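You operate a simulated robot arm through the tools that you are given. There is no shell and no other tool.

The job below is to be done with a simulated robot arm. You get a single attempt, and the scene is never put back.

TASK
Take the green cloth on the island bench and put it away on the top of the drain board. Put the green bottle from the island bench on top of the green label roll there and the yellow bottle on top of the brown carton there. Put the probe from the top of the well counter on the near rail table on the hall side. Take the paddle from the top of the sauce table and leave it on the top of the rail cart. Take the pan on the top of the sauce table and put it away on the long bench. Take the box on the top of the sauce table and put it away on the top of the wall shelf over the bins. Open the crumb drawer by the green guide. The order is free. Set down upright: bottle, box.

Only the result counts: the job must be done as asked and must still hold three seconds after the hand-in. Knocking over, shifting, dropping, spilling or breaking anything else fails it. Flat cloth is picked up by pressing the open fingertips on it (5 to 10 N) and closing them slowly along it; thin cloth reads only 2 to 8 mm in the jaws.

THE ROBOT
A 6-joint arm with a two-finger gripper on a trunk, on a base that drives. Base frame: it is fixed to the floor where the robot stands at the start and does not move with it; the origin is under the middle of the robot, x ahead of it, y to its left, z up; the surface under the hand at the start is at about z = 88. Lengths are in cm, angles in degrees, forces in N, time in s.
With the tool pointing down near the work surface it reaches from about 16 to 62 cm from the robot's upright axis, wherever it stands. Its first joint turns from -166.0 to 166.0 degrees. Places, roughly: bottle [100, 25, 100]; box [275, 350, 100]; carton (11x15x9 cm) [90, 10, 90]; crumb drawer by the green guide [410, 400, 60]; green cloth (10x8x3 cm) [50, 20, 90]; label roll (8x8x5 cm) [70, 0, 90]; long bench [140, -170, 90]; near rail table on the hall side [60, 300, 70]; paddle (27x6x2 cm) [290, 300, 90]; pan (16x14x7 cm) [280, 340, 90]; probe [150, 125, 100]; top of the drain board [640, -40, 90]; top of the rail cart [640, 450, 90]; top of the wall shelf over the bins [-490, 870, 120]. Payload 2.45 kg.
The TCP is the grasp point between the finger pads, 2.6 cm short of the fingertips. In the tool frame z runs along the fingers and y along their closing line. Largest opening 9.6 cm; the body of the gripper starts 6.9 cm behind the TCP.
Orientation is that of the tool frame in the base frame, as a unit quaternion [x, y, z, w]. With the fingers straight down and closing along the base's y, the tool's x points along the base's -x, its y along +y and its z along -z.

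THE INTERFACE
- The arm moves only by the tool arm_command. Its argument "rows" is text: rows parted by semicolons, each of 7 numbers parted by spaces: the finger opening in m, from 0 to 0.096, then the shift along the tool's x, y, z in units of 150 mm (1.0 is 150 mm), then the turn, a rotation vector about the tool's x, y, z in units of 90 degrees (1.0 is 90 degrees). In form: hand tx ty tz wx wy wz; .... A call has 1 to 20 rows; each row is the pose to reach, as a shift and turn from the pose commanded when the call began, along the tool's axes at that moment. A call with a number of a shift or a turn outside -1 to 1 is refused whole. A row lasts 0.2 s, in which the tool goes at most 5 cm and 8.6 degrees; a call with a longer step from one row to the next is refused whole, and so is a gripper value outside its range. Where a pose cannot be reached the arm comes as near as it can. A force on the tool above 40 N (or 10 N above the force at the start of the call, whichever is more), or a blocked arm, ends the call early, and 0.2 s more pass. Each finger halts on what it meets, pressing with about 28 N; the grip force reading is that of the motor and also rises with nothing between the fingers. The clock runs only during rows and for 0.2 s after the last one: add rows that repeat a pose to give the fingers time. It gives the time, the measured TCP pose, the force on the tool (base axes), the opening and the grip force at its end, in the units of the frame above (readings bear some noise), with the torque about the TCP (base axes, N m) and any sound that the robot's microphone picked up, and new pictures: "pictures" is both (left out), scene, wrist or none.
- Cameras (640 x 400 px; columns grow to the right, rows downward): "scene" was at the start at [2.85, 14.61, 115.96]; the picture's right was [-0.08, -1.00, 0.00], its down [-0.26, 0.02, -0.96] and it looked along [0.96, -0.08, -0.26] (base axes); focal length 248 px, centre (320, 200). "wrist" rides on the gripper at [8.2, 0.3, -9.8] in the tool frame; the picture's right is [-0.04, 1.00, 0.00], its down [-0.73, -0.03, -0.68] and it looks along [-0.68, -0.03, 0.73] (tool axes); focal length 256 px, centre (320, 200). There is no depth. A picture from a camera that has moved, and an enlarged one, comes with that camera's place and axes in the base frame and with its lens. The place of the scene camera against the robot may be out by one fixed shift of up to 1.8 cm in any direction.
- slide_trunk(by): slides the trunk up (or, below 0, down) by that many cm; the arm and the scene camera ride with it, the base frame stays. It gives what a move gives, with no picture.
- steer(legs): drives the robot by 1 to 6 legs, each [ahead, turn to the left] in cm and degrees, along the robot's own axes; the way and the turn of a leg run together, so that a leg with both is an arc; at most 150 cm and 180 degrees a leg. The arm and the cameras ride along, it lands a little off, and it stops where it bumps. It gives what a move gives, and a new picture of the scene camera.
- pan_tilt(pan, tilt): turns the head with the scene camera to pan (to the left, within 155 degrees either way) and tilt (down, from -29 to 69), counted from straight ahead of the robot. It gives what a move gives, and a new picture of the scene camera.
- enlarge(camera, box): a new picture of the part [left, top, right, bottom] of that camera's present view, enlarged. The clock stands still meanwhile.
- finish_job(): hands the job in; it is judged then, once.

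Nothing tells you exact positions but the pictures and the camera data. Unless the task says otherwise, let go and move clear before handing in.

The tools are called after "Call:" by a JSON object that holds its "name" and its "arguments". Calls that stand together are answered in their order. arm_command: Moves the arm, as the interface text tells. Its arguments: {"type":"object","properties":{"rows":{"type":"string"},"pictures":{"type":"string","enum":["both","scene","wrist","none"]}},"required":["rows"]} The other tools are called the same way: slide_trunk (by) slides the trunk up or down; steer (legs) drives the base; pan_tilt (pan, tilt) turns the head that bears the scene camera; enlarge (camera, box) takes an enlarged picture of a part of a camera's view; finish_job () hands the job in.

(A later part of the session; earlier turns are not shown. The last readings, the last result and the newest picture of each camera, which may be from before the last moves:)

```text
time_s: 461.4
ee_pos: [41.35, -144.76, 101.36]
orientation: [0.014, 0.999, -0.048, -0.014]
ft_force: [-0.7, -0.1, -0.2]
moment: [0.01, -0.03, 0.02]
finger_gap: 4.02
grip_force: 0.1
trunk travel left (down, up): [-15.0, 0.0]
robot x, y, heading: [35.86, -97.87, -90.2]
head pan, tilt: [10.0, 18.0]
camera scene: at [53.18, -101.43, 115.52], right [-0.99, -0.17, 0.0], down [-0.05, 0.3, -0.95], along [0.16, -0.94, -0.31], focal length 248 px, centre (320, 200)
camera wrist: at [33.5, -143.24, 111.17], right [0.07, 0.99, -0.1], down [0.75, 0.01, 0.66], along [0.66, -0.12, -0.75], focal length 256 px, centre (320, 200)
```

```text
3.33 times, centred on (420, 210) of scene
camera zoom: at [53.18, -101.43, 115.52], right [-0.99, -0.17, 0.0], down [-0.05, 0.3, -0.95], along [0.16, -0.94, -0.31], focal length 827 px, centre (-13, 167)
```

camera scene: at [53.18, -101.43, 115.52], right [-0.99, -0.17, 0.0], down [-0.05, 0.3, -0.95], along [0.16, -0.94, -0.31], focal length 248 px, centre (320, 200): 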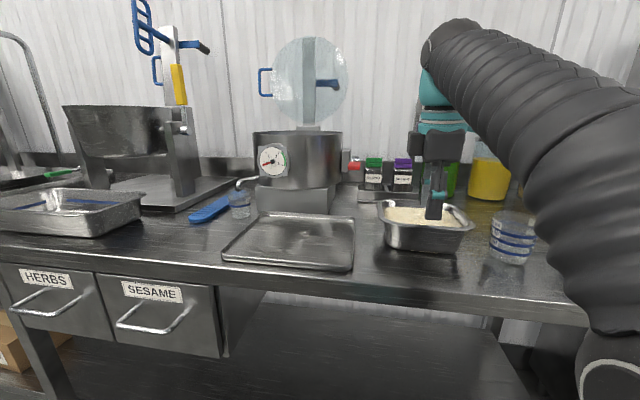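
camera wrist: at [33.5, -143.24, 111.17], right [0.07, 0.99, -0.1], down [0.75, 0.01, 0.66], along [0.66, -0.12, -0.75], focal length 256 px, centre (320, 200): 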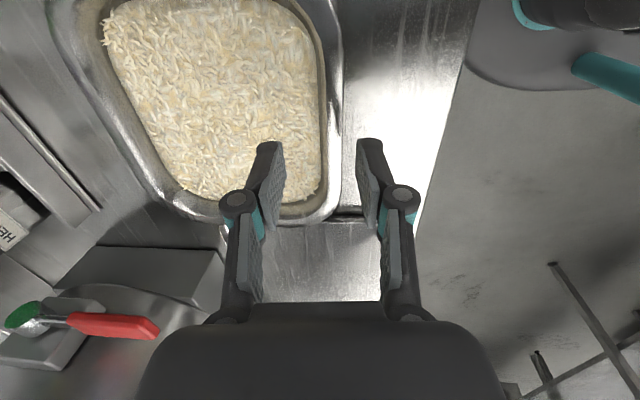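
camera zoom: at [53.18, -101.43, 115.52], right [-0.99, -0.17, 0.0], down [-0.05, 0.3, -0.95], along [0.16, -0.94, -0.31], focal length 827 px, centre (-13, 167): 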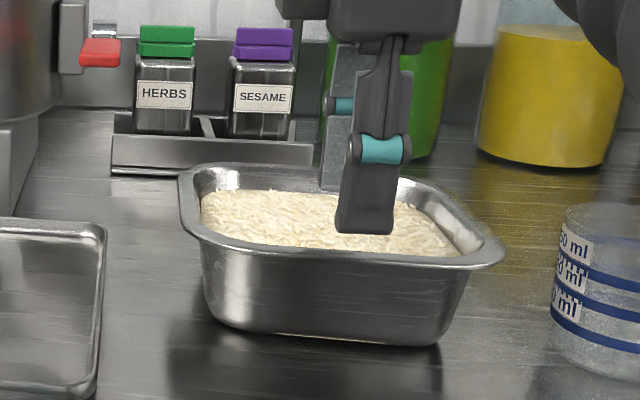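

The fingers are above the rim and the pan sits undisturbed. I will draw the hand back toward the robot and return it to the carrying posture.

Call:
{"name": "arm_command", "arguments": {"rows": "0.04 0.005 0.15 -0.02 0 0 0; 0.04 0.01 0.3 -0.04 0 0 0; 0.04 0.015 0.45 -0.06 0 0 0; 0.04 0.02 0.58 -0.077 0 0 0; 0.04 0.02 0.58 -0.077 0 0 0", "pictures": "none"}}

Call:
{"name": "steer", "arguments": {"legs": [[-35, 0]]}}

```text
time_s: 462.6
ee_pos: [41.31, -136.01, 101.54]
orientation: [0.014, 0.999, -0.048, -0.014]
ft_force: [0.1, 0.4, 0.4]
moment: [0.01, -0.04, -0.01]
finger_gap: 3.99
grip_force: 0.0
trunk travel left (down, up): [-15.0, 0.0]
robot x, y, heading: [36.59, -98.32, -90.4]
head pan, tilt: [10.0, 18.0]
```

```text
time_s: 464.8
ee_pos: [41.27, -101.11, 101.57]
orientation: [0.018, 0.999, -0.048, -0.015]
ft_force: [-0.1, -0.4, 0.0]
moment: [-0.01, -0.02, 0.0]
finger_gap: 3.99
grip_force: 0.1
trunk travel left (down, up): [-15.0, 0.0]
robot x, y, heading: [36.5, -62.47, -90.8]
head pan, tilt: [10.0, 18.0]
camera scene: at [53.56, -66.66, 115.52], right [-0.99, -0.16, 0.0], down [-0.05, 0.31, -0.95], along [0.15, -0.94, -0.31], focal length 248 px, centre (320, 200)
```

scene: 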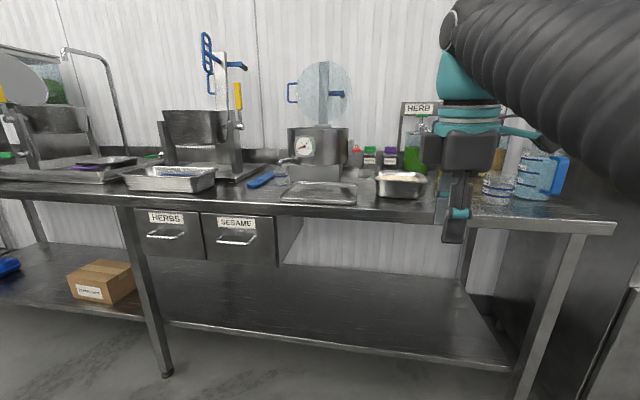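

The pan stands on the long bench. I will turn the hand back to the carrying posture before going for the probe.

Call:
{"name": "arm_command", "arguments": {"rows": "0.06 0 0 0.02 -0.03 0 0.085; 0.096 0 0 0.04 -0.06 0 0.17; 0.096 0 0 0.05 -0.06 0 0.25; 0.096 0 0 0.05 -0.06 0 0.33; 0.096 0 0 0.05 -0.06 0 0.41; 0.096 0 0 0.05 -0.06 0 0.49; 0.096 0 0 0.05 -0.06 0 0.49", "pictures": "none"}}

Call:
{"name": "arm_command", "arguments": {"rows": "0.096 0 0 0 0 0 0.085; 0.096 0 0 0 0 0 0.17; 0.096 0 0 0 0 0 0.25; 0.096 0 0 0 0 0 0.33; 0.096 0 0 0 0 0 0.41; 0.096 0 0 0 0 0 0.49; 0.096 0 0 0 0 0 0.49", "pictures": "none"}}

Call:
{"name": "arm_command", "arguments": {"rows": "0.096 0 0 0 0 -0.09 0; 0.096 0 0 0 0 -0.18 0; 0.096 0 0 0 0 -0.27 0; 0.096 0 0 0 0 -0.36 0; 0.096 0 0 0 0 -0.45 0; 0.096 0 0 0 0 -0.5 0; 0.096 0 0 -0.3 0 -0.5 0; 0.096 0.1 0 -0.6 0 -0.5 0; 0.096 0.1 0 -0.8 0 -0.5 0; 0.096 0.1 0 -0.8 0 -0.5 0", "pictures": "scene"}}

```text
time_s: 466.4
ee_pos: [41.23, -101.25, 100.68]
orientation: [0.392, 0.92, -0.005, 0.006]
ft_force: [0.1, -0.7, -0.3]
moment: [0.0, -0.01, -0.02]
finger_gap: 9.61
grip_force: 0.1
trunk travel left (down, up): [-15.0, 0.0]
robot x, y, heading: [36.62, -62.91, -91.0]
head pan, tilt: [10.0, 18.0]
```

```text
time_s: 468.0
ee_pos: [41.23, -101.19, 100.84]
orientation: [0.709, 0.705, 0.0, 0.007]
ft_force: [0.4, 0.3, 0.3]
moment: [0.02, 0.01, 0.0]
finger_gap: 9.6
grip_force: 0.1
trunk travel left (down, up): [-15.0, 0.0]
robot x, y, heading: [36.53, -62.75, -90.9]
head pan, tilt: [10.0, 18.0]
```

```text
time_s: 470.2
ee_pos: [41.12, -99.44, 112.77]
orientation: [0.655, 0.649, -0.273, 0.276]
ft_force: [0.2, 0.2, -0.3]
moment: [0.0, 0.0, 0.0]
finger_gap: 9.59
grip_force: 0.1
trunk travel left (down, up): [-15.0, 0.0]
robot x, y, heading: [36.89, -62.78, -90.9]
head pan, tilt: [10.0, 18.0]
camera scene: at [53.56, -66.66, 115.52], right [-0.99, -0.16, 0.0], down [-0.05, 0.31, -0.95], along [0.15, -0.94, -0.31], focal length 248 px, centre (320, 200)
```

scene: 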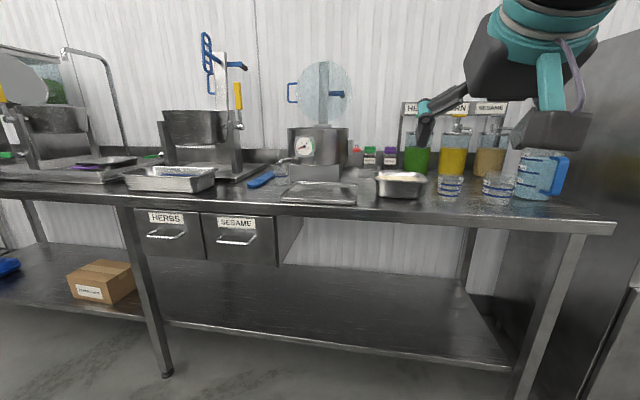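

The pan is fine. Next I will drive round the west end of the island to the north side of the well counter for the probe.

Call:
{"name": "steer", "arguments": {"legs": [[0, -89], [62, 0], [0, -90], [150, 0], [105, 0]]}}

Call:
{"name": "pan_tilt", "arguments": {"pan": -70, "tilt": 15}}

Call:
{"name": "pan_tilt", "arguments": {"pan": -20, "tilt": 15}}

```text
time_s: 493.3
ee_pos: [-53.85, 224.83, 112.73]
orientation: [0.687, -0.615, -0.292, -0.255]
ft_force: [-0.2, 0.2, -0.1]
moment: [0.0, 0.05, 0.02]
finger_gap: 9.57
grip_force: 0.1
trunk travel left (down, up): [-15.0, 0.0]
robot x, y, heading: [-44.95, 188.88, 95.8]
head pan, tilt: [10.0, 18.0]
camera scene: at [-63.35, 190.02, 115.52], right [0.96, 0.27, 0.0], down [0.08, -0.3, -0.95], along [-0.26, 0.92, -0.31], focal length 248 px, centre (320, 200)
```

scene: 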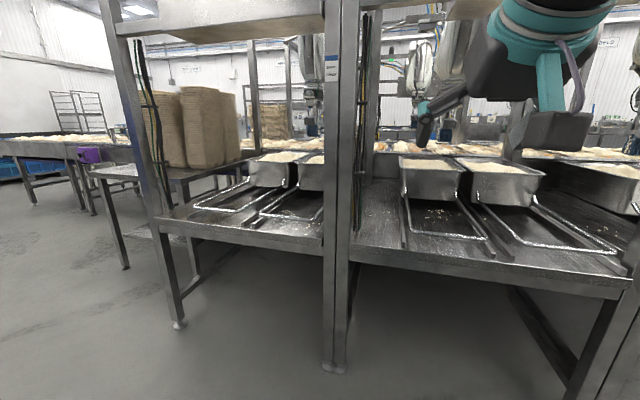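

```text
time_s: 494.8
ee_pos: [-53.93, 224.87, 112.69]
orientation: [0.686, -0.615, -0.292, -0.255]
ft_force: [-0.2, 0.9, -0.9]
moment: [0.02, -0.02, 0.01]
finger_gap: 9.6
grip_force: 0.1
trunk travel left (down, up): [-15.0, 0.0]
robot x, y, heading: [-44.76, 188.96, 95.5]
head pan, tilt: [-70.0, 15.0]
camera scene: at [-52.4, 185.11, 116.01], right [0.44, -0.9, 0.0], down [-0.23, -0.11, -0.97], along [0.87, 0.42, -0.26], focal length 248 px, centre (320, 200)
```

scene: 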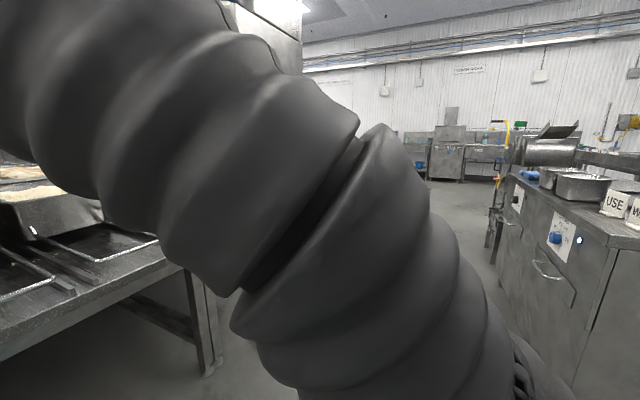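

```text
time_s: 496.0
ee_pos: [-53.89, 224.86, 112.8]
orientation: [0.687, -0.615, -0.292, -0.255]
ft_force: [0.2, -0.1, 0.3]
moment: [0.02, 0.02, 0.02]
finger_gap: 9.58
grip_force: 0.0
trunk travel left (down, up): [-15.0, 0.0]
robot x, y, heading: [-45.33, 188.86, 95.8]
head pan, tilt: [-20.0, 15.0]
camera scene: at [-58.51, 190.1, 116.01], right [0.97, -0.25, 0.0], down [-0.06, -0.25, -0.97], along [0.24, 0.94, -0.26], focal length 248 px, centre (320, 200)
```

scene: 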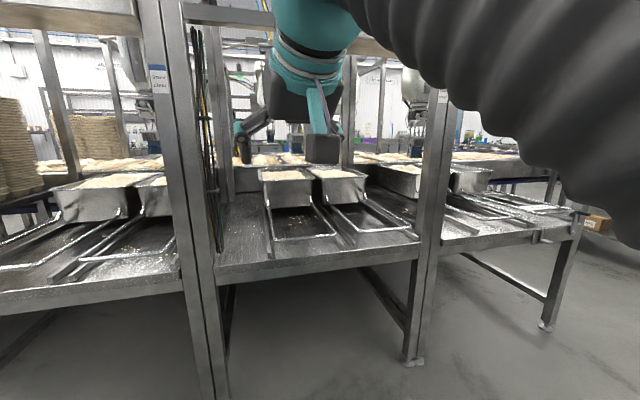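

The rail table with slides at x 13 to 108, y from 278, fits the one meant for the probe. Now I will drive east along the corridor and look at the well counter top for the probe.

Call:
{"name": "steer", "arguments": {"legs": [[0, -93], [150, 0], [35, 0]]}}

Call:
{"name": "pan_tilt", "arguments": {"pan": -75, "tilt": 15}}

```text
time_s: 509.1
ee_pos: [172.12, 218.23, 112.81]
orientation: [-0.064, 0.92, 0.032, 0.386]
ft_force: [0.2, 0.7, -0.6]
moment: [0.03, -0.03, 0.02]
finger_gap: 9.58
grip_force: 0.0
trunk travel left (down, up): [-15.0, 0.0]
robot x, y, heading: [136.66, 208.8, 7.2]
head pan, tilt: [-20.0, 15.0]
camera scene: at [137.2, 221.07, 116.01], right [-0.22, -0.98, 0.0], down [-0.25, 0.06, -0.97], along [0.94, -0.21, -0.26], focal length 248 px, centre (320, 200)
```

scene: 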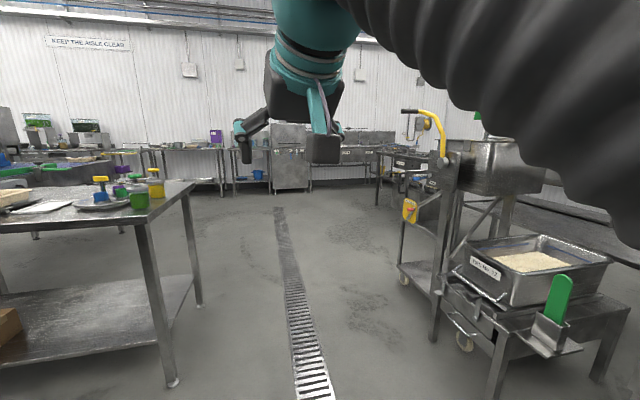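

```text
time_s: 510.3
ee_pos: [172.17, 218.27, 112.8]
orientation: [-0.063, 0.92, 0.031, 0.386]
ft_force: [-0.3, -0.6, 0.6]
moment: [-0.01, 0.01, -0.01]
finger_gap: 9.63
grip_force: 0.0
trunk travel left (down, up): [-15.0, 0.0]
robot x, y, heading: [136.82, 208.54, 7.2]
head pan, tilt: [-75.0, 15.0]
camera scene: at [131.66, 214.47, 116.01], right [-0.92, -0.38, 0.0], down [-0.1, 0.24, -0.97], along [0.37, -0.89, -0.26], focal length 248 px, centre (320, 200)
```

scene: 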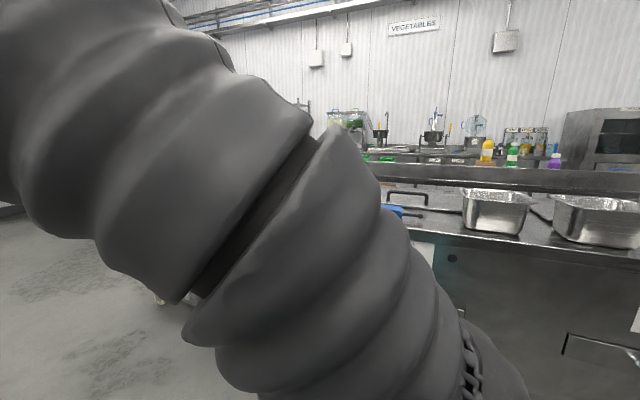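

I will turn to face the well counter.

Call:
{"name": "steer", "arguments": {"legs": [[0, -97]]}}

Call:
{"name": "pan_tilt", "arguments": {"pan": 10, "tilt": 15}}

Call:
{"name": "enlarge", "arguments": {"camera": "scene", "box": [140, 130, 440, 280]}}

```text
time_s: 514.8
ee_pos: [142.05, 172.28, 112.65]
orientation: [0.644, 0.66, -0.267, 0.28]
ft_force: [-0.4, -0.2, 0.0]
moment: [-0.01, 0.0, 0.02]
finger_gap: 9.6
grip_force: 0.1
trunk travel left (down, up): [-15.0, 0.0]
robot x, y, heading: [136.25, 208.58, -88.9]
head pan, tilt: [-75.0, 15.0]
camera scene: at [142.75, 211.95, 116.01], right [-0.28, 0.96, 0.0], down [0.25, 0.07, -0.97], along [-0.93, -0.27, -0.26], focal length 248 px, centre (320, 200)
```

scene: 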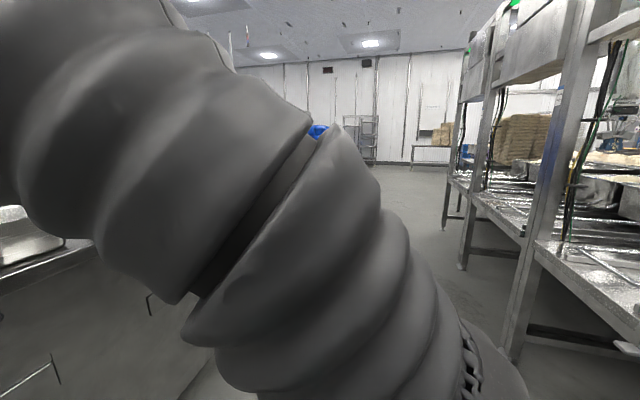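

```text
time_s: 516.4
ee_pos: [142.15, 172.14, 112.71]
orientation: [0.643, 0.66, -0.267, 0.281]
ft_force: [0.4, 0.1, 0.2]
moment: [0.03, -0.02, -0.02]
finger_gap: 9.61
grip_force: 0.1
trunk travel left (down, up): [-15.0, 0.0]
robot x, y, heading: [136.44, 208.78, -88.9]
head pan, tilt: [10.0, 15.0]
camera scene: at [153.5, 205.35, 116.01], right [-0.98, -0.19, 0.0], down [-0.05, 0.25, -0.97], along [0.18, -0.95, -0.26], focal length 248 px, centre (320, 200)
```

scene: 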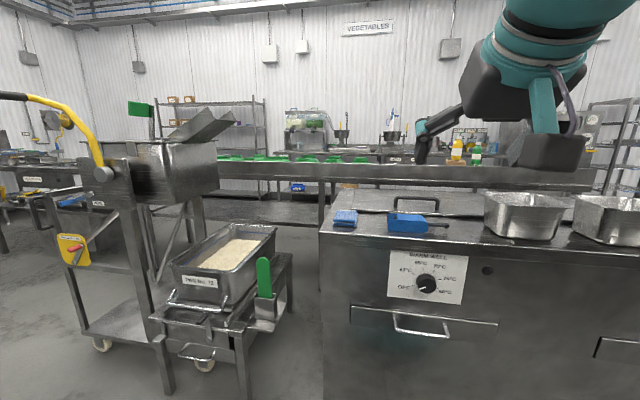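

```text
2.13 times, centred on (290, 205) of scene
camera zoom: at [153.5, 205.35, 116.01], right [-0.98, -0.19, 0.0], down [-0.05, 0.25, -0.97], along [0.18, -0.95, -0.26], focal length 529 px, centre (384, 189)
```

zoom: 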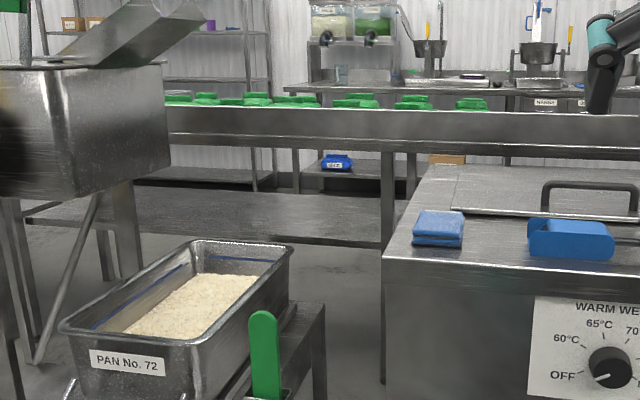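

On the counter I see a folded blue cloth and a blue object with a dark pointed end that may be the probe. I will zoom in.

Call:
{"name": "enlarge", "arguments": {"camera": "scene", "box": [320, 180, 480, 260]}}

Call:
{"name": "pan_tilt", "arguments": {"pan": -8, "tilt": 20}}

Call:
{"name": "enlarge", "arguments": {"camera": "scene", "box": [200, 150, 520, 270]}}

```text
4.00 times, centred on (400, 220) of scene
camera zoom: at [153.5, 205.35, 116.01], right [-0.98, -0.19, 0.0], down [-0.05, 0.25, -0.97], along [0.18, -0.95, -0.26], focal length 992 px, centre (0, 120)
```

zoom: 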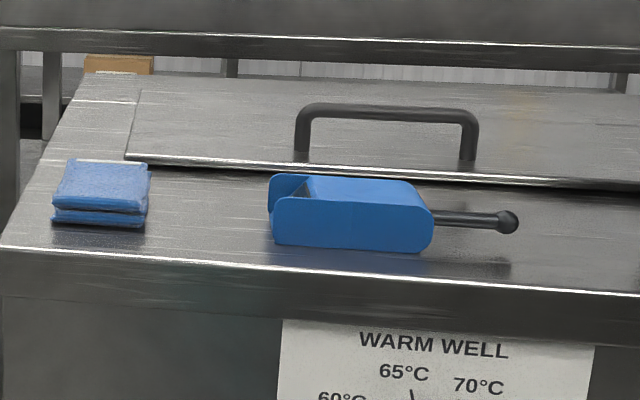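

```text
time_s: 517.2
ee_pos: [142.16, 172.23, 112.75]
orientation: [0.643, 0.66, -0.266, 0.281]
ft_force: [0.1, 0.1, -0.1]
moment: [-0.01, 0.04, -0.02]
finger_gap: 9.58
grip_force: 0.1
trunk travel left (down, up): [-15.0, 0.0]
robot x, y, heading: [136.5, 208.98, -89.0]
head pan, tilt: [-8.0, 20.0]
camera scene: at [150.6, 205.27, 115.19], right [-0.99, 0.12, 0.0], down [0.04, 0.34, -0.94], along [-0.11, -0.93, -0.34], focal length 248 px, centre (320, 200)
```

scene: 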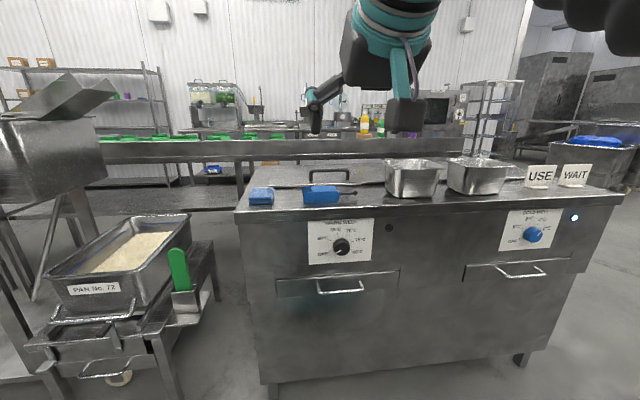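

```text
2.00 times, centred on (360, 210) of scene
camera zoom: at [150.6, 205.27, 115.19], right [-0.99, 0.12, 0.0], down [0.04, 0.34, -0.94], along [-0.11, -0.93, -0.34], focal length 496 px, centre (240, 180)
```

zoom: 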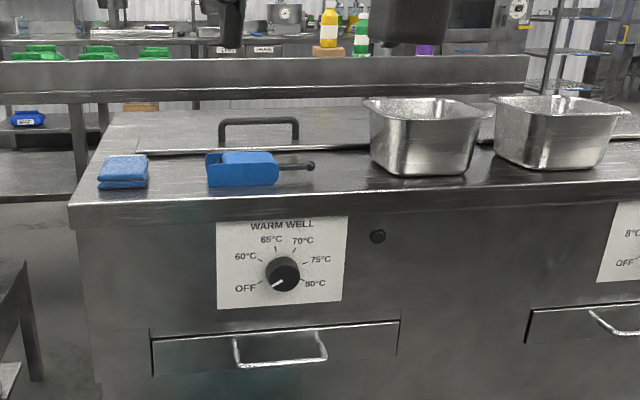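

The blue object is a scoop, not a probe. I will look more closely at the counter top, including behind the lid and pans.

Call:
{"name": "enlarge", "arguments": {"camera": "scene", "box": [230, 140, 390, 220]}}

Call:
{"name": "enlarge", "arguments": {"camera": "scene", "box": [370, 130, 630, 220]}}

Call:
{"name": "enlarge", "arguments": {"camera": "wrist", "box": [0, 0, 640, 400]}}

```text
4.00 times, centred on (310, 180) of scene
camera zoom: at [150.6, 205.27, 115.19], right [-0.99, 0.12, 0.0], down [0.04, 0.34, -0.94], along [-0.11, -0.93, -0.34], focal length 992 px, centre (360, 280)
```

zoom: 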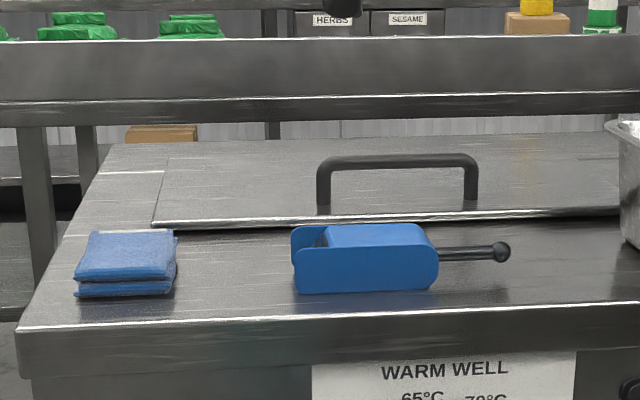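

```text
2.46 times, centred on (500, 175) of scene
camera zoom: at [150.6, 205.27, 115.19], right [-0.99, 0.12, 0.0], down [0.04, 0.34, -0.94], along [-0.11, -0.93, -0.34], focal length 611 px, centre (-123, 262)
```

zoom: 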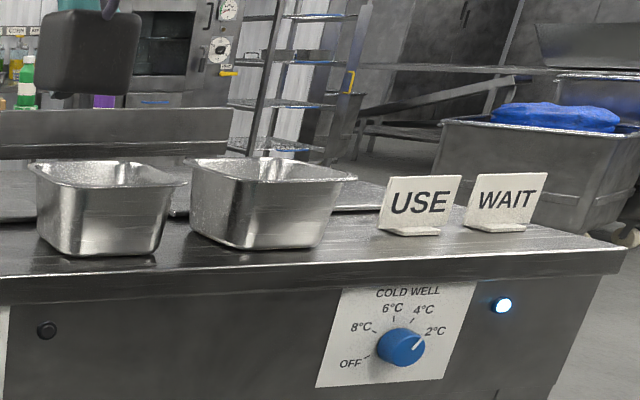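

```text
1.00 times, centred on (320, 200) of wrist (not enlarged: the box is as wide or as high as the picture)
camera zoom: at [142.08, 184.93, 113.7], right [1.0, 0.0, 0.04], down [-0.04, -0.03, 1.0], along [0.0, -1.0, -0.03], focal length 256 px, centre (320, 200)
```

zoom: 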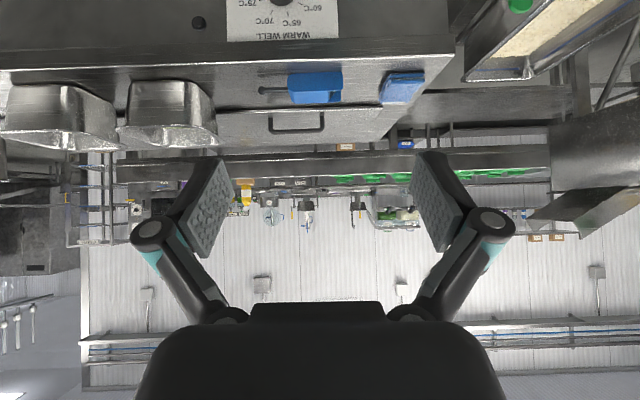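

I don't see a probe yet; it may be thin and lying on the lid. I will drive closer and look from above.

Call:
{"name": "steer", "arguments": {"legs": [[22, 0]]}}

Call:
{"name": "pan_tilt", "arguments": {"pan": 0, "tilt": 22}}

Call:
{"name": "enlarge", "arguments": {"camera": "scene", "box": [180, 120, 500, 260]}}

```text
time_s: 518.9
ee_pos: [142.53, 150.29, 112.76]
orientation: [0.643, 0.66, -0.267, 0.28]
ft_force: [0.1, -0.1, -0.3]
moment: [0.0, -0.01, -0.01]
finger_gap: 9.61
grip_force: 0.1
trunk travel left (down, up): [-15.0, 0.0]
robot x, y, heading: [136.79, 186.55, -88.9]
head pan, tilt: [-8.0, 20.0]
camera scene: at [150.98, 183.35, 115.19], right [-0.99, 0.12, 0.0], down [0.04, 0.34, -0.94], along [-0.11, -0.93, -0.34], focal length 248 px, centre (320, 200)
```

scene: 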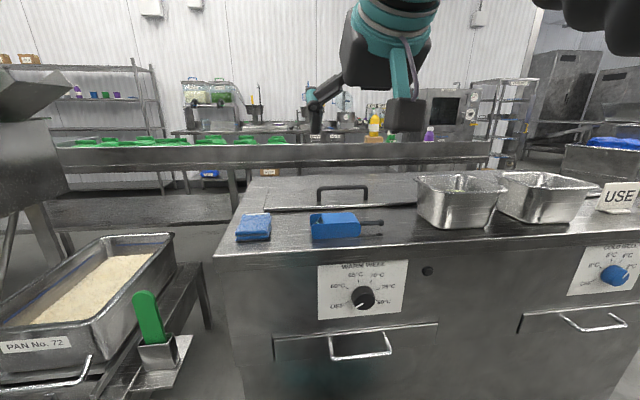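

```text
time_s: 519.5
ee_pos: [142.56, 150.34, 112.7]
orientation: [0.643, 0.66, -0.268, 0.282]
ft_force: [-0.3, 0.2, -0.8]
moment: [-0.01, -0.01, 0.0]
finger_gap: 9.6
grip_force: 0.1
trunk travel left (down, up): [-15.0, 0.0]
robot x, y, heading: [137.24, 186.43, -89.1]
head pan, tilt: [0.0, 22.0]
camera scene: at [152.27, 183.31, 114.87], right [-1.0, -0.02, 0.0], down [-0.01, 0.37, -0.93], along [0.02, -0.93, -0.37], focal length 248 px, centre (320, 200)
```

scene: 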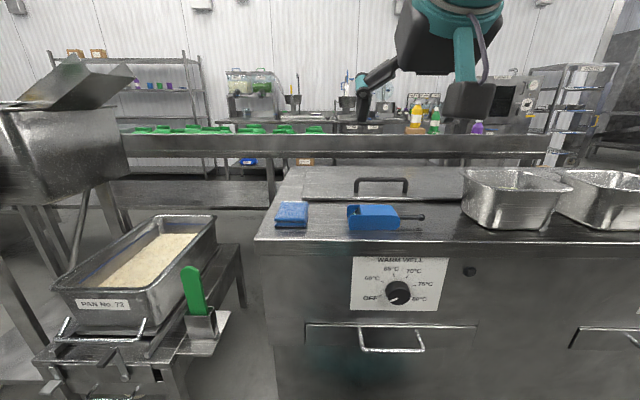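

```text
2.00 times, centred on (340, 190) of scene
camera zoom: at [152.27, 183.31, 114.87], right [-1.0, -0.02, 0.0], down [-0.01, 0.37, -0.93], along [0.02, -0.93, -0.37], focal length 496 px, centre (280, 220)
```

zoom: 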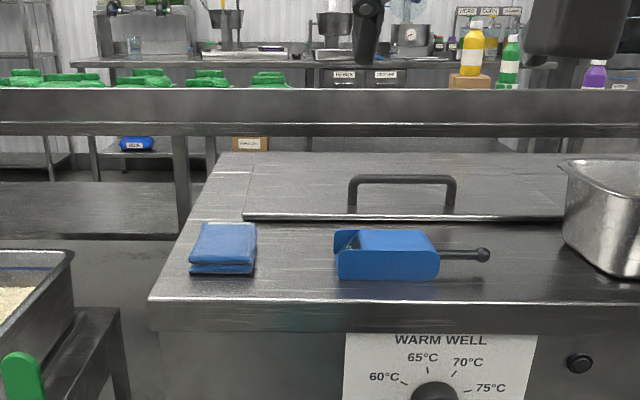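

Triangulating puts the counter top near z = 88 and the blue thing at about (141, 134), which does fit the probe's rough place. I will look at it from above with the wrist camera.

Call:
{"name": "arm_command", "arguments": {"rows": "0.096 0.05 0 0.05 0 0.083 0; 0.096 0.1 0 0.1 0 0.167 0; 0.096 0.2 0 0.2 0 0.25 0; 0.096 0.3 0 0.3 0 0.333 0; 0.096 0.4 0 0.4 0 0.417 0; 0.096 0.5 0 0.5 0 0.5 0; 0.096 0.55 0 0.55 0 0.5 0; 0.096 0.55 0 0.55 0 0.5 0", "pictures": "both"}}

Call:
{"name": "enlarge", "arguments": {"camera": "wrist", "box": [180, 20, 500, 220]}}

```text
time_s: 521.4
ee_pos: [142.74, 150.36, 100.91]
orientation: [0.696, 0.718, -0.001, 0.006]
ft_force: [-0.2, 0.4, 0.2]
moment: [0.0, -0.02, 0.01]
finger_gap: 9.6
grip_force: 0.1
out of reach, approached as far as the arm can: row 6
trunk travel left (down, up): [-15.0, 0.0]
robot x, y, heading: [136.95, 186.58, -88.9]
head pan, tilt: [0.0, 22.0]
camera scene: at [152.28, 183.31, 114.87], right [-1.0, -0.02, 0.0], down [-0.01, 0.37, -0.93], along [0.02, -0.93, -0.37], focal length 248 px, centre (320, 200)
camera wrist: at [142.7, 158.56, 110.59], right [1.0, -0.01, 0.01], down [-0.01, -0.73, 0.69], along [0.0, -0.69, -0.73], focal length 256 px, centre (320, 200)
```

scene: 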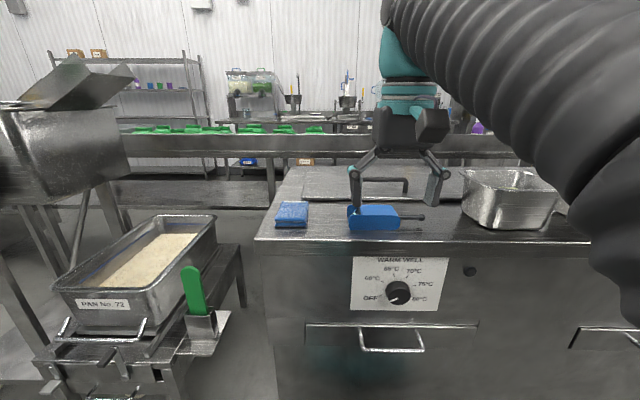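
wrist: 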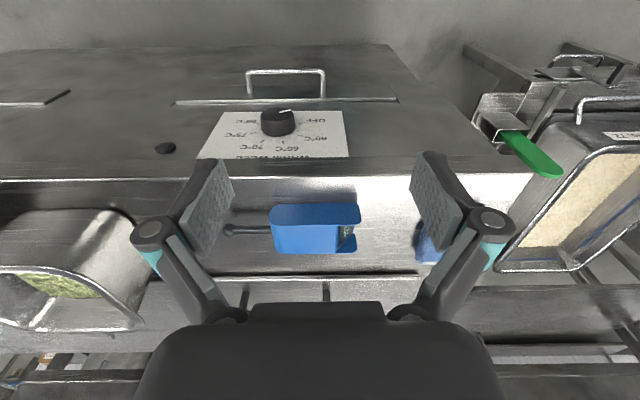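

```text
2.00 times, centred on (340, 120) of wrist
camera zoom: at [142.7, 158.56, 110.59], right [1.0, -0.01, 0.01], down [-0.01, -0.73, 0.69], along [0.0, -0.69, -0.73], focal length 512 px, centre (280, 360)
```

zoom: 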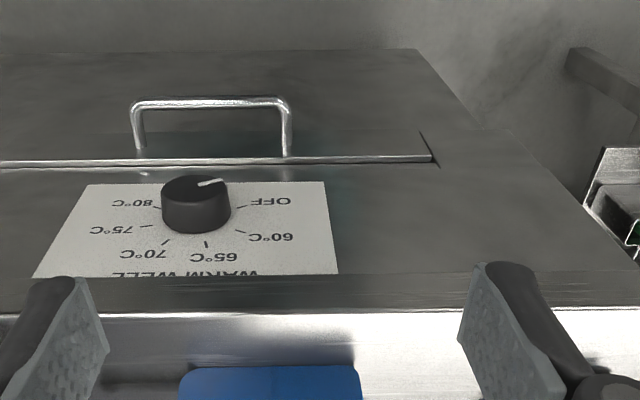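

Call:
{"name": "enlarge", "arguments": {"camera": "wrist", "box": [210, 180, 390, 280]}}

Call:
{"name": "enlarge", "arguments": {"camera": "scene", "box": [330, 190, 440, 240]}}

```text
3.56 times, centred on (300, 230) of wrist
camera zoom: at [142.7, 158.56, 110.59], right [1.0, -0.01, 0.01], down [-0.01, -0.73, 0.69], along [0.0, -0.69, -0.73], focal length 910 px, centre (391, 93)
```

zoom: 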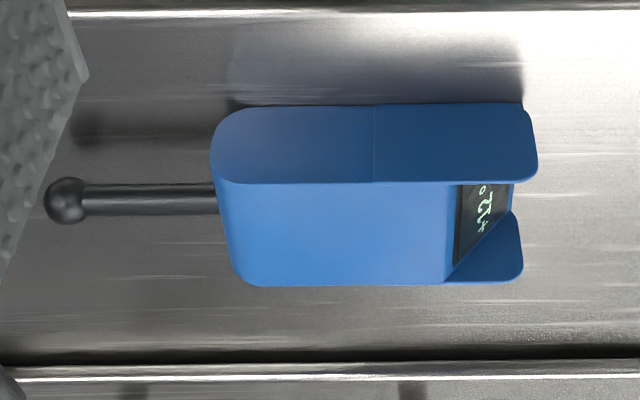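

```text
5.82 times, centred on (385, 215) of scene
camera zoom: at [152.28, 183.31, 114.87], right [-1.0, -0.02, 0.0], down [-0.01, 0.37, -0.93], along [0.02, -0.93, -0.37], focal length 1443 px, centre (-58, 113)
```

zoom: 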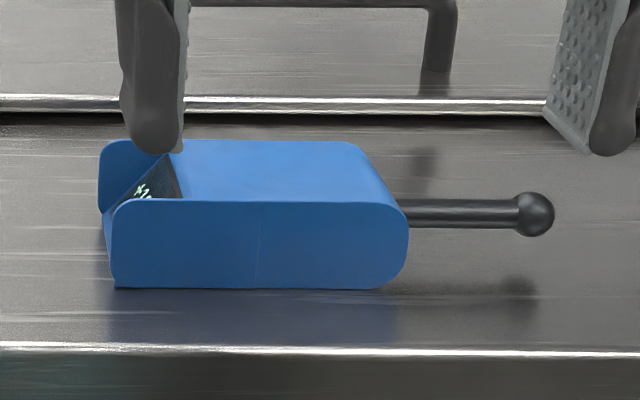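

It is the probe: a blue meter with a lit display and a rod with a ball tip. Its body is about 11 by 5.7 by 3.5 cm, centred near (142, 133.5). I will move above it and yaw so the fingers close along y.

Call:
{"name": "arm_command", "arguments": {"rows": "0.096 -0.144 -0.008 0.03 0 0 -0.083; 0.096 -0.288 -0.016 0.06 0 0 -0.167; 0.096 -0.432 -0.025 0.09 0 0 -0.25; 0.096 -0.577 -0.033 0.12 0 0 -0.333; 0.096 -0.721 -0.041 0.15 0 0 -0.417; 0.096 -0.865 -0.049 0.175 0 0 -0.5; 0.096 -0.865 -0.049 0.175 0 0 -0.5", "pictures": "none"}}

Call:
{"name": "arm_command", "arguments": {"rows": "0.096 0 0 0 0 0 -0.083; 0.096 0 0 0 0 0 -0.167; 0.096 0 0 0 0 0 -0.25; 0.096 0 0 0 0 0 -0.333; 0.096 0 0 0 0 0 -0.417; 0.096 0 0 0 0 0 -0.5; 0.096 0 0 0 0 0 -0.5", "pictures": "both"}}

```text
time_s: 523.0
ee_pos: [142.57, 137.2, 98.45]
orientation: [0.368, 0.93, -0.003, 0.006]
ft_force: [0.3, -0.5, 0.3]
moment: [-0.01, -0.02, 0.01]
finger_gap: 9.59
grip_force: 0.1
trunk travel left (down, up): [-15.0, 0.0]
robot x, y, heading: [136.77, 186.45, -88.9]
head pan, tilt: [0.0, 22.0]
```

```text
time_s: 524.5
ee_pos: [142.43, 137.13, 98.62]
orientation: [-0.017, 1.0, -0.006, 0.004]
ft_force: [-0.4, 0.6, 0.4]
moment: [-0.03, 0.0, -0.03]
finger_gap: 9.58
grip_force: 0.0
trunk travel left (down, up): [-15.0, 0.0]
robot x, y, heading: [137.02, 186.59, -88.9]
head pan, tilt: [0.0, 22.0]
camera scene: at [152.28, 183.3, 114.87], right [-1.0, -0.02, 0.0], down [-0.01, 0.37, -0.93], along [0.02, -0.93, -0.37], focal length 248 px, centre (320, 200)
camera wrist: at [134.07, 137.31, 108.22], right [0.01, 1.0, -0.01], down [0.73, 0.0, 0.69], along [0.69, -0.01, -0.73], focal length 256 px, centre (320, 200)
```

scene: 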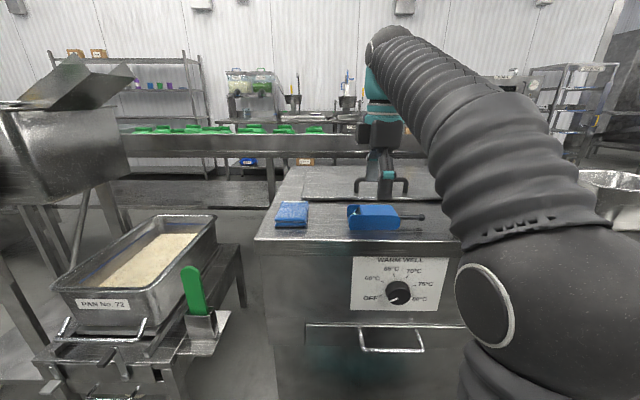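
wrist: 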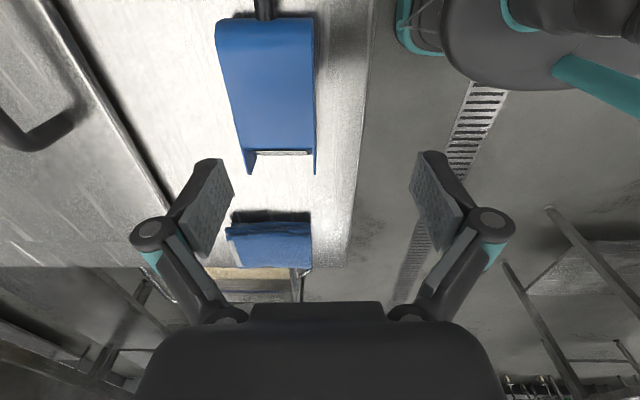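

The probe's body spans y 131.3 to 136.8, centred at (142, 134.1), and is aligned with the fingers. I will centre and lower around it.

Call:
{"name": "arm_command", "arguments": {"rows": "0.096 0.02 -0.1 0 0 0 0; 0.096 0.033 -0.197 0 0 0 0; 0.096 0.033 -0.197 0.15 0 0 0; 0.096 0.033 -0.197 0.3 0 0 0; 0.096 0.033 -0.197 0.4 0 0 0; 0.096 0.033 -0.197 0.4 0 0 0", "pictures": "both"}}

Call:
{"name": "enlarge", "arguments": {"camera": "scene", "box": [310, 160, 470, 250]}}

```text
time_s: 526.0
ee_pos: [141.98, 134.09, 92.73]
orientation: [-0.015, 1.0, -0.005, 0.004]
ft_force: [0.0, 0.1, -0.4]
moment: [-0.02, 0.0, -0.02]
finger_gap: 9.61
grip_force: 0.0
trunk travel left (down, up): [-15.0, 0.0]
robot x, y, heading: [136.81, 186.73, -89.3]
head pan, tilt: [0.0, 22.0]
camera scene: at [152.28, 183.3, 114.87], right [-1.0, -0.02, 0.0], down [-0.01, 0.37, -0.93], along [0.02, -0.93, -0.37], focal length 248 px, centre (320, 200)
camera wrist: at [133.74, 134.31, 102.24], right [0.01, 1.0, -0.01], down [0.73, 0.0, 0.69], along [0.69, -0.02, -0.73], focal length 256 px, centre (320, 200)
```

scene: 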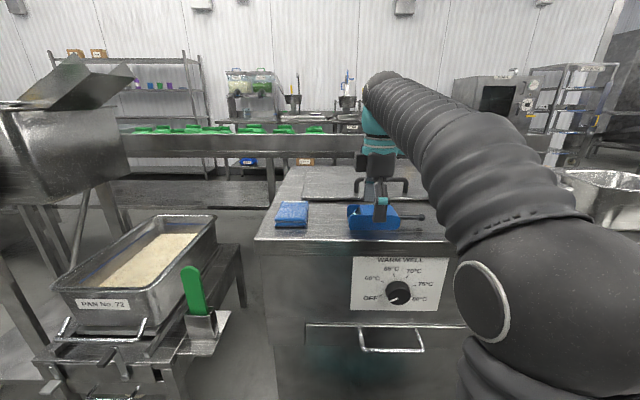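
wrist: 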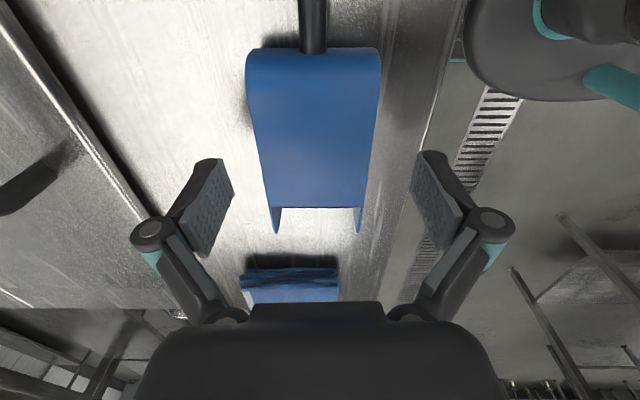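

```text
4.00 times, centred on (390, 205) of scene
camera zoom: at [152.28, 183.3, 114.87], right [-1.0, -0.02, 0.0], down [-0.01, 0.37, -0.93], along [0.02, -0.93, -0.37], focal length 992 px, centre (40, 180)
```

zoom: 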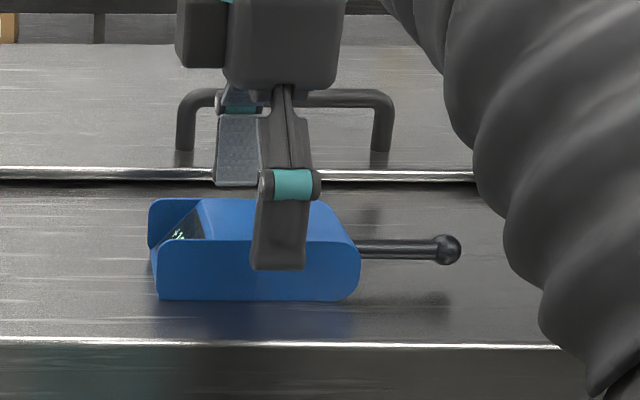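

Aligned. I will lower half a centimetre more and close.

Call:
{"name": "arm_command", "arguments": {"rows": "0.096 0 0 0.03 0 0 0; 0.085 0 0 0.03 0 0 0; 0.075 0 0 0.03 0 0 0; 0.065 0 0 0.03 0 0 0; 0.055 0 0 0.03 0 0 0; 0.045 0 0 0.03 0 0 0; 0.035 0 0 0.03 0 0 0; 0.035 0 0 0.03 0 0 0", "pictures": "none"}}

Call:
{"name": "arm_command", "arguments": {"rows": "0.035 0 0 -0.05 0 0 0; 0.035 0 0 -0.15 0 0 0; 0.035 0 0 -0.3 0 0 0; 0.035 0 0 -0.42 0 0 0; 0.035 0 0 -0.42 0 0 0", "pictures": "both"}}

```text
time_s: 527.8
ee_pos: [141.95, 134.18, 92.2]
orientation: [-0.015, 1.0, -0.006, 0.004]
ft_force: [0.0, -2.2, 4.8]
moment: [-0.01, -0.02, -0.06]
finger_gap: 5.57
grip_force: 28.1
trunk travel left (down, up): [-15.0, 0.0]
robot x, y, heading: [136.82, 186.53, -88.8]
head pan, tilt: [0.0, 22.0]
```

```text
time_s: 529.0
ee_pos: [141.81, 134.06, 98.54]
orientation: [-0.014, 1.0, -0.005, 0.004]
ft_force: [0.1, -0.5, -1.5]
moment: [0.0, 0.01, -0.04]
finger_gap: 5.55
grip_force: 27.6
trunk travel left (down, up): [-15.0, 0.0]
robot x, y, heading: [136.91, 186.94, -88.9]
head pan, tilt: [0.0, 22.0]
camera scene: at [152.28, 183.3, 114.87], right [-1.0, -0.02, 0.0], down [-0.01, 0.37, -0.93], along [0.02, -0.93, -0.37], focal length 248 px, centre (320, 200)
camera wrist: at [133.65, 134.27, 108.11], right [0.01, 1.0, -0.01], down [0.73, 0.0, 0.69], along [0.69, -0.01, -0.73], focal length 256 px, centre (320, 200)
```

scene: 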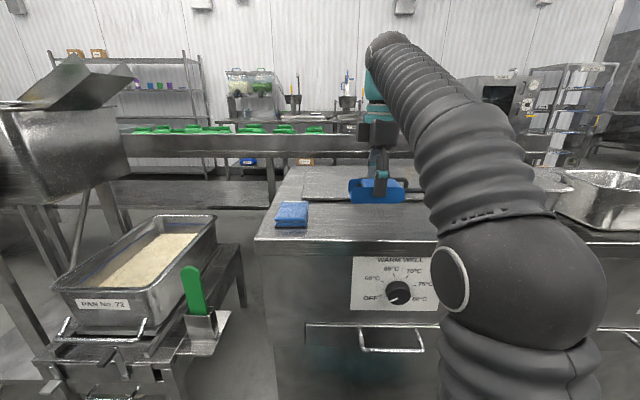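
wrist: 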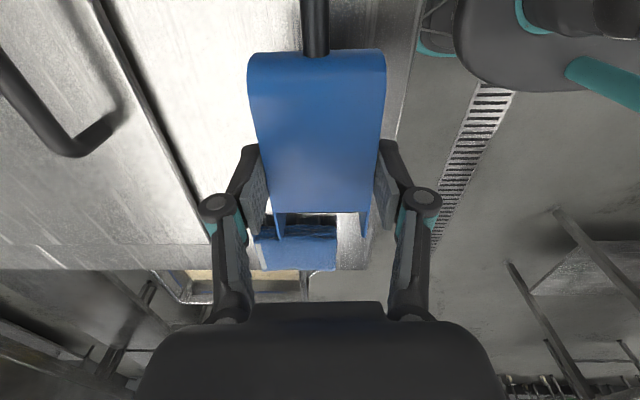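

The probe is held and lifted clear. I will pull it in, back off and drive toward the rail table.

Call:
{"name": "arm_command", "arguments": {"rows": "0.035 0.08 0.2 -0.01 0 0 0; 0.035 0.16 0.42 -0.02 0 0 0; 0.035 0.24 0.64 -0.03 0 0 0; 0.035 0.33 0.87 -0.03 0 0 0; 0.035 0.33 0.87 -0.03 0 0 0", "pictures": "none"}}

Call:
{"name": "steer", "arguments": {"legs": [[-15, 0], [0, -91], [75, 0], [0, -90]]}}

Call:
{"name": "enlarge", "arguments": {"camera": "scene", "box": [180, 140, 500, 340]}}

```text
time_s: 530.1
ee_pos: [136.44, 147.11, 98.72]
orientation: [-0.015, 1.0, -0.005, 0.005]
ft_force: [0.2, -0.8, -1.8]
moment: [-0.02, 0.01, 0.0]
finger_gap: 5.53
grip_force: 27.6
trunk travel left (down, up): [-15.0, 0.0]
robot x, y, heading: [136.78, 186.83, -89.0]
head pan, tilt: [0.0, 22.0]
```

```text
time_s: 542.9
ee_pos: [60.75, 239.48, 98.66]
orientation: [1.0, 0.019, -0.005, -0.005]
ft_force: [1.1, 0.4, -0.5]
moment: [-0.02, -0.01, -0.04]
finger_gap: 5.53
grip_force: 28.2
trunk travel left (down, up): [-15.0, 0.0]
robot x, y, heading: [60.44, 199.93, 91.7]
head pan, tilt: [0.0, 22.0]
camera scene: at [44.42, 202.41, 114.87], right [1.0, 0.03, 0.0], down [0.01, -0.37, -0.93], along [-0.03, 0.93, -0.37], focal length 248 px, centre (320, 200)
```

scene: 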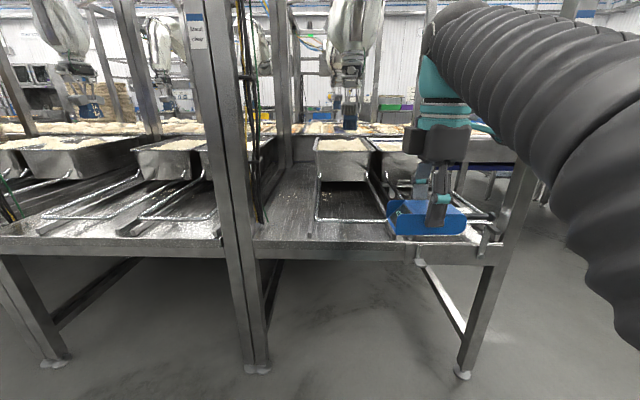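

```text
2.00 times, centred on (340, 240) of scene
camera zoom: at [44.42, 202.41, 114.87], right [1.0, 0.03, 0.0], down [0.01, -0.37, -0.93], along [-0.03, 0.93, -0.37], focal length 496 px, centre (280, 120)
```

zoom: 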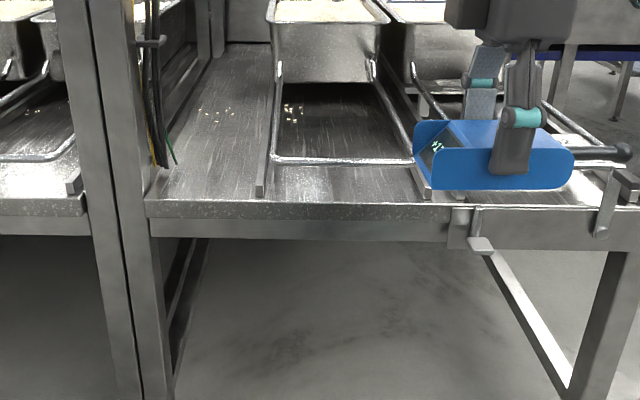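

The rail table is ahead. Its left strip, x from 23 to 39 and y from 275 back, is free of rails, so I will lay the probe there lengthwise. I will shift the robot left first.

Call:
{"name": "steer", "arguments": {"legs": [[0, 89], [24, 0], [0, -90]]}}

Call:
{"name": "arm_command", "arguments": {"rows": "0.035 0 0 0 0 0 0.09; 0.035 0 0 0 0 0 0.18; 0.035 0 0 0 0 0 0.27; 0.035 0 0 0 0 0 0.36; 0.035 0 0 0 0 0 0.45; 0.035 0 0 0 0 0 0.5; 0.035 0 0 0 0 0 0.5", "pictures": "none"}}

Call:
{"name": "arm_command", "arguments": {"rows": "0.035 0 0 0 0 0 0.09; 0.035 0 0 0 0 0 0.18; 0.035 0 0 0 0 0 0.27; 0.035 0 0 0 0 0 0.36; 0.035 0 0 0 0 0 0.45; 0.035 0 0 0 0 0 0.5; 0.035 0 0 0 0 0 0.5", "pictures": "both"}}

```text
time_s: 552.1
ee_pos: [37.88, 240.21, 98.73]
orientation: [1.0, 0.009, -0.004, -0.005]
ft_force: [0.9, 0.9, -1.2]
moment: [-0.04, 0.01, 0.0]
finger_gap: 5.53
grip_force: 28.3
trunk travel left (down, up): [-15.0, 0.0]
robot x, y, heading: [36.97, 200.43, 90.0]
head pan, tilt: [0.0, 22.0]
camera scene: at [20.75, 203.41, 114.87], right [1.0, 0.01, 0.0], down [0.0, -0.37, -0.93], along [-0.01, 0.93, -0.37], focal length 248 px, centre (320, 200)
```

scene: 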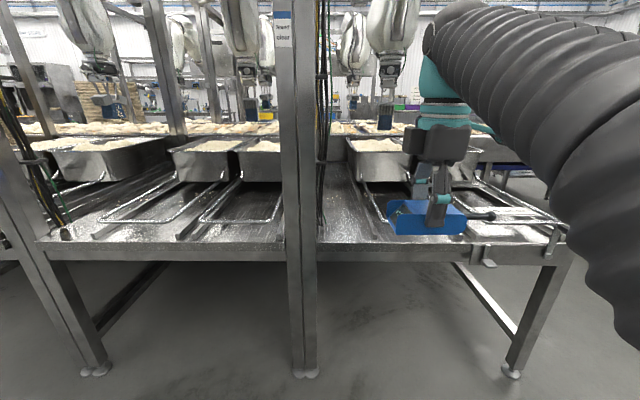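

```text
time_s: 553.7
ee_pos: [37.98, 240.17, 98.76]
orientation: [0.926, -0.377, -0.006, -0.004]
ft_force: [-0.4, 0.8, -1.4]
moment: [0.0, 0.01, 0.02]
finger_gap: 5.52
grip_force: 27.7
trunk travel left (down, up): [-15.0, 0.0]
robot x, y, heading: [37.05, 200.77, 90.4]
head pan, tilt: [0.0, 22.0]
```

```text
time_s: 555.3
ee_pos: [37.97, 240.24, 98.69]
orientation: [0.713, -0.702, -0.008, 0.0]
ft_force: [-0.1, 1.2, -0.1]
moment: [0.02, -0.01, 0.02]
finger_gap: 5.51
grip_force: 28.4
trunk travel left (down, up): [-15.0, 0.0]
robot x, y, heading: [37.21, 200.56, 90.3]
head pan, tilt: [0.0, 22.0]
camera scene: at [20.75, 203.41, 114.87], right [1.0, 0.01, 0.0], down [0.0, -0.37, -0.93], along [-0.01, 0.93, -0.37], focal length 248 px, centre (320, 200)
camera wrist: at [37.84, 231.9, 108.4], right [-1.0, 0.02, 0.01], down [0.02, 0.73, 0.69], along [0.01, 0.69, -0.73], focal length 256 px, centre (320, 200)
```

scene: 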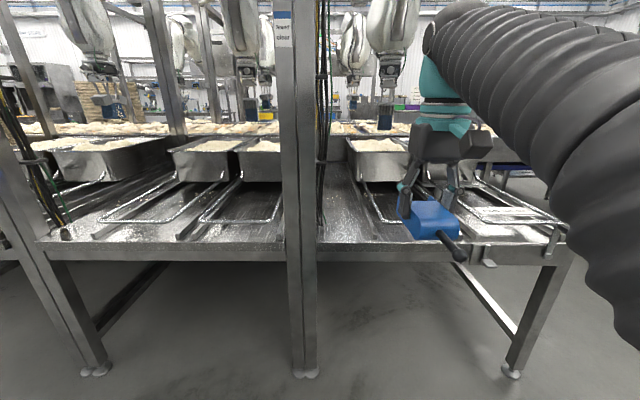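
wrist: 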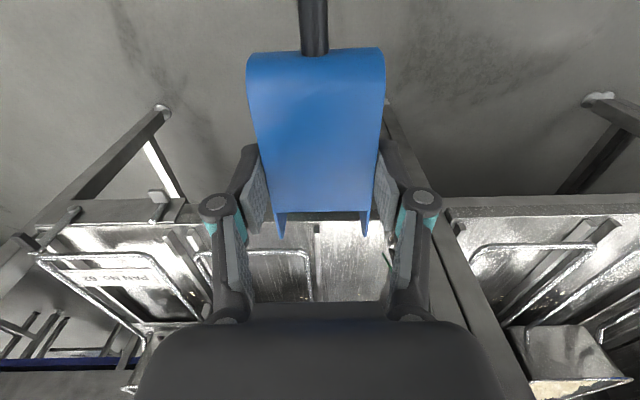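

The probe now points lengthwise, rod toward me. I will zoom in on the strip next to the post to get its limits.

Call:
{"name": "enlarge", "arguments": {"camera": "scene", "box": [280, 140, 440, 270]}}

Call:
{"name": "enlarge", "arguments": {"camera": "wrist", "box": [180, 180, 480, 340]}}

```text
3.08 times, centred on (360, 205) of scene
camera zoom: at [20.75, 203.41, 114.87], right [1.0, 0.01, 0.0], down [0.0, -0.37, -0.93], along [-0.01, 0.93, -0.37], focal length 763 px, centre (197, 185)
```

zoom: 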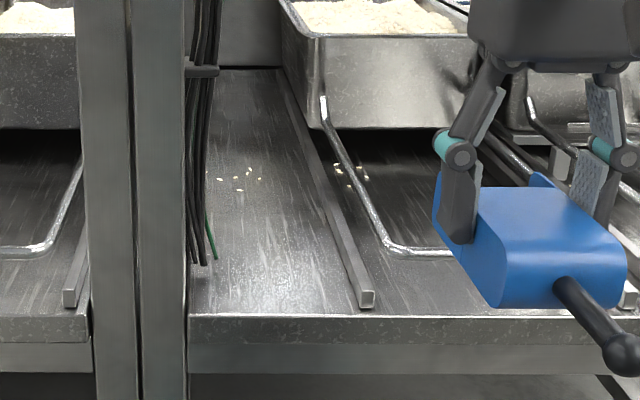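

```text
2.13 times, centred on (330, 260) of wrist
camera zoom: at [37.84, 231.9, 108.4], right [-1.0, 0.02, 0.01], down [0.02, 0.73, 0.69], along [0.01, 0.69, -0.73], focal length 546 px, centre (299, 72)
```

zoom: 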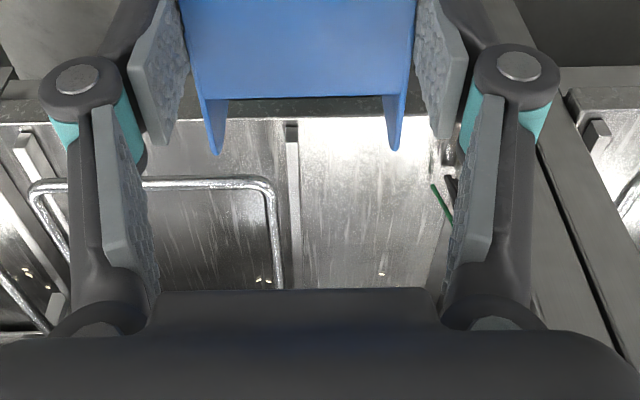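

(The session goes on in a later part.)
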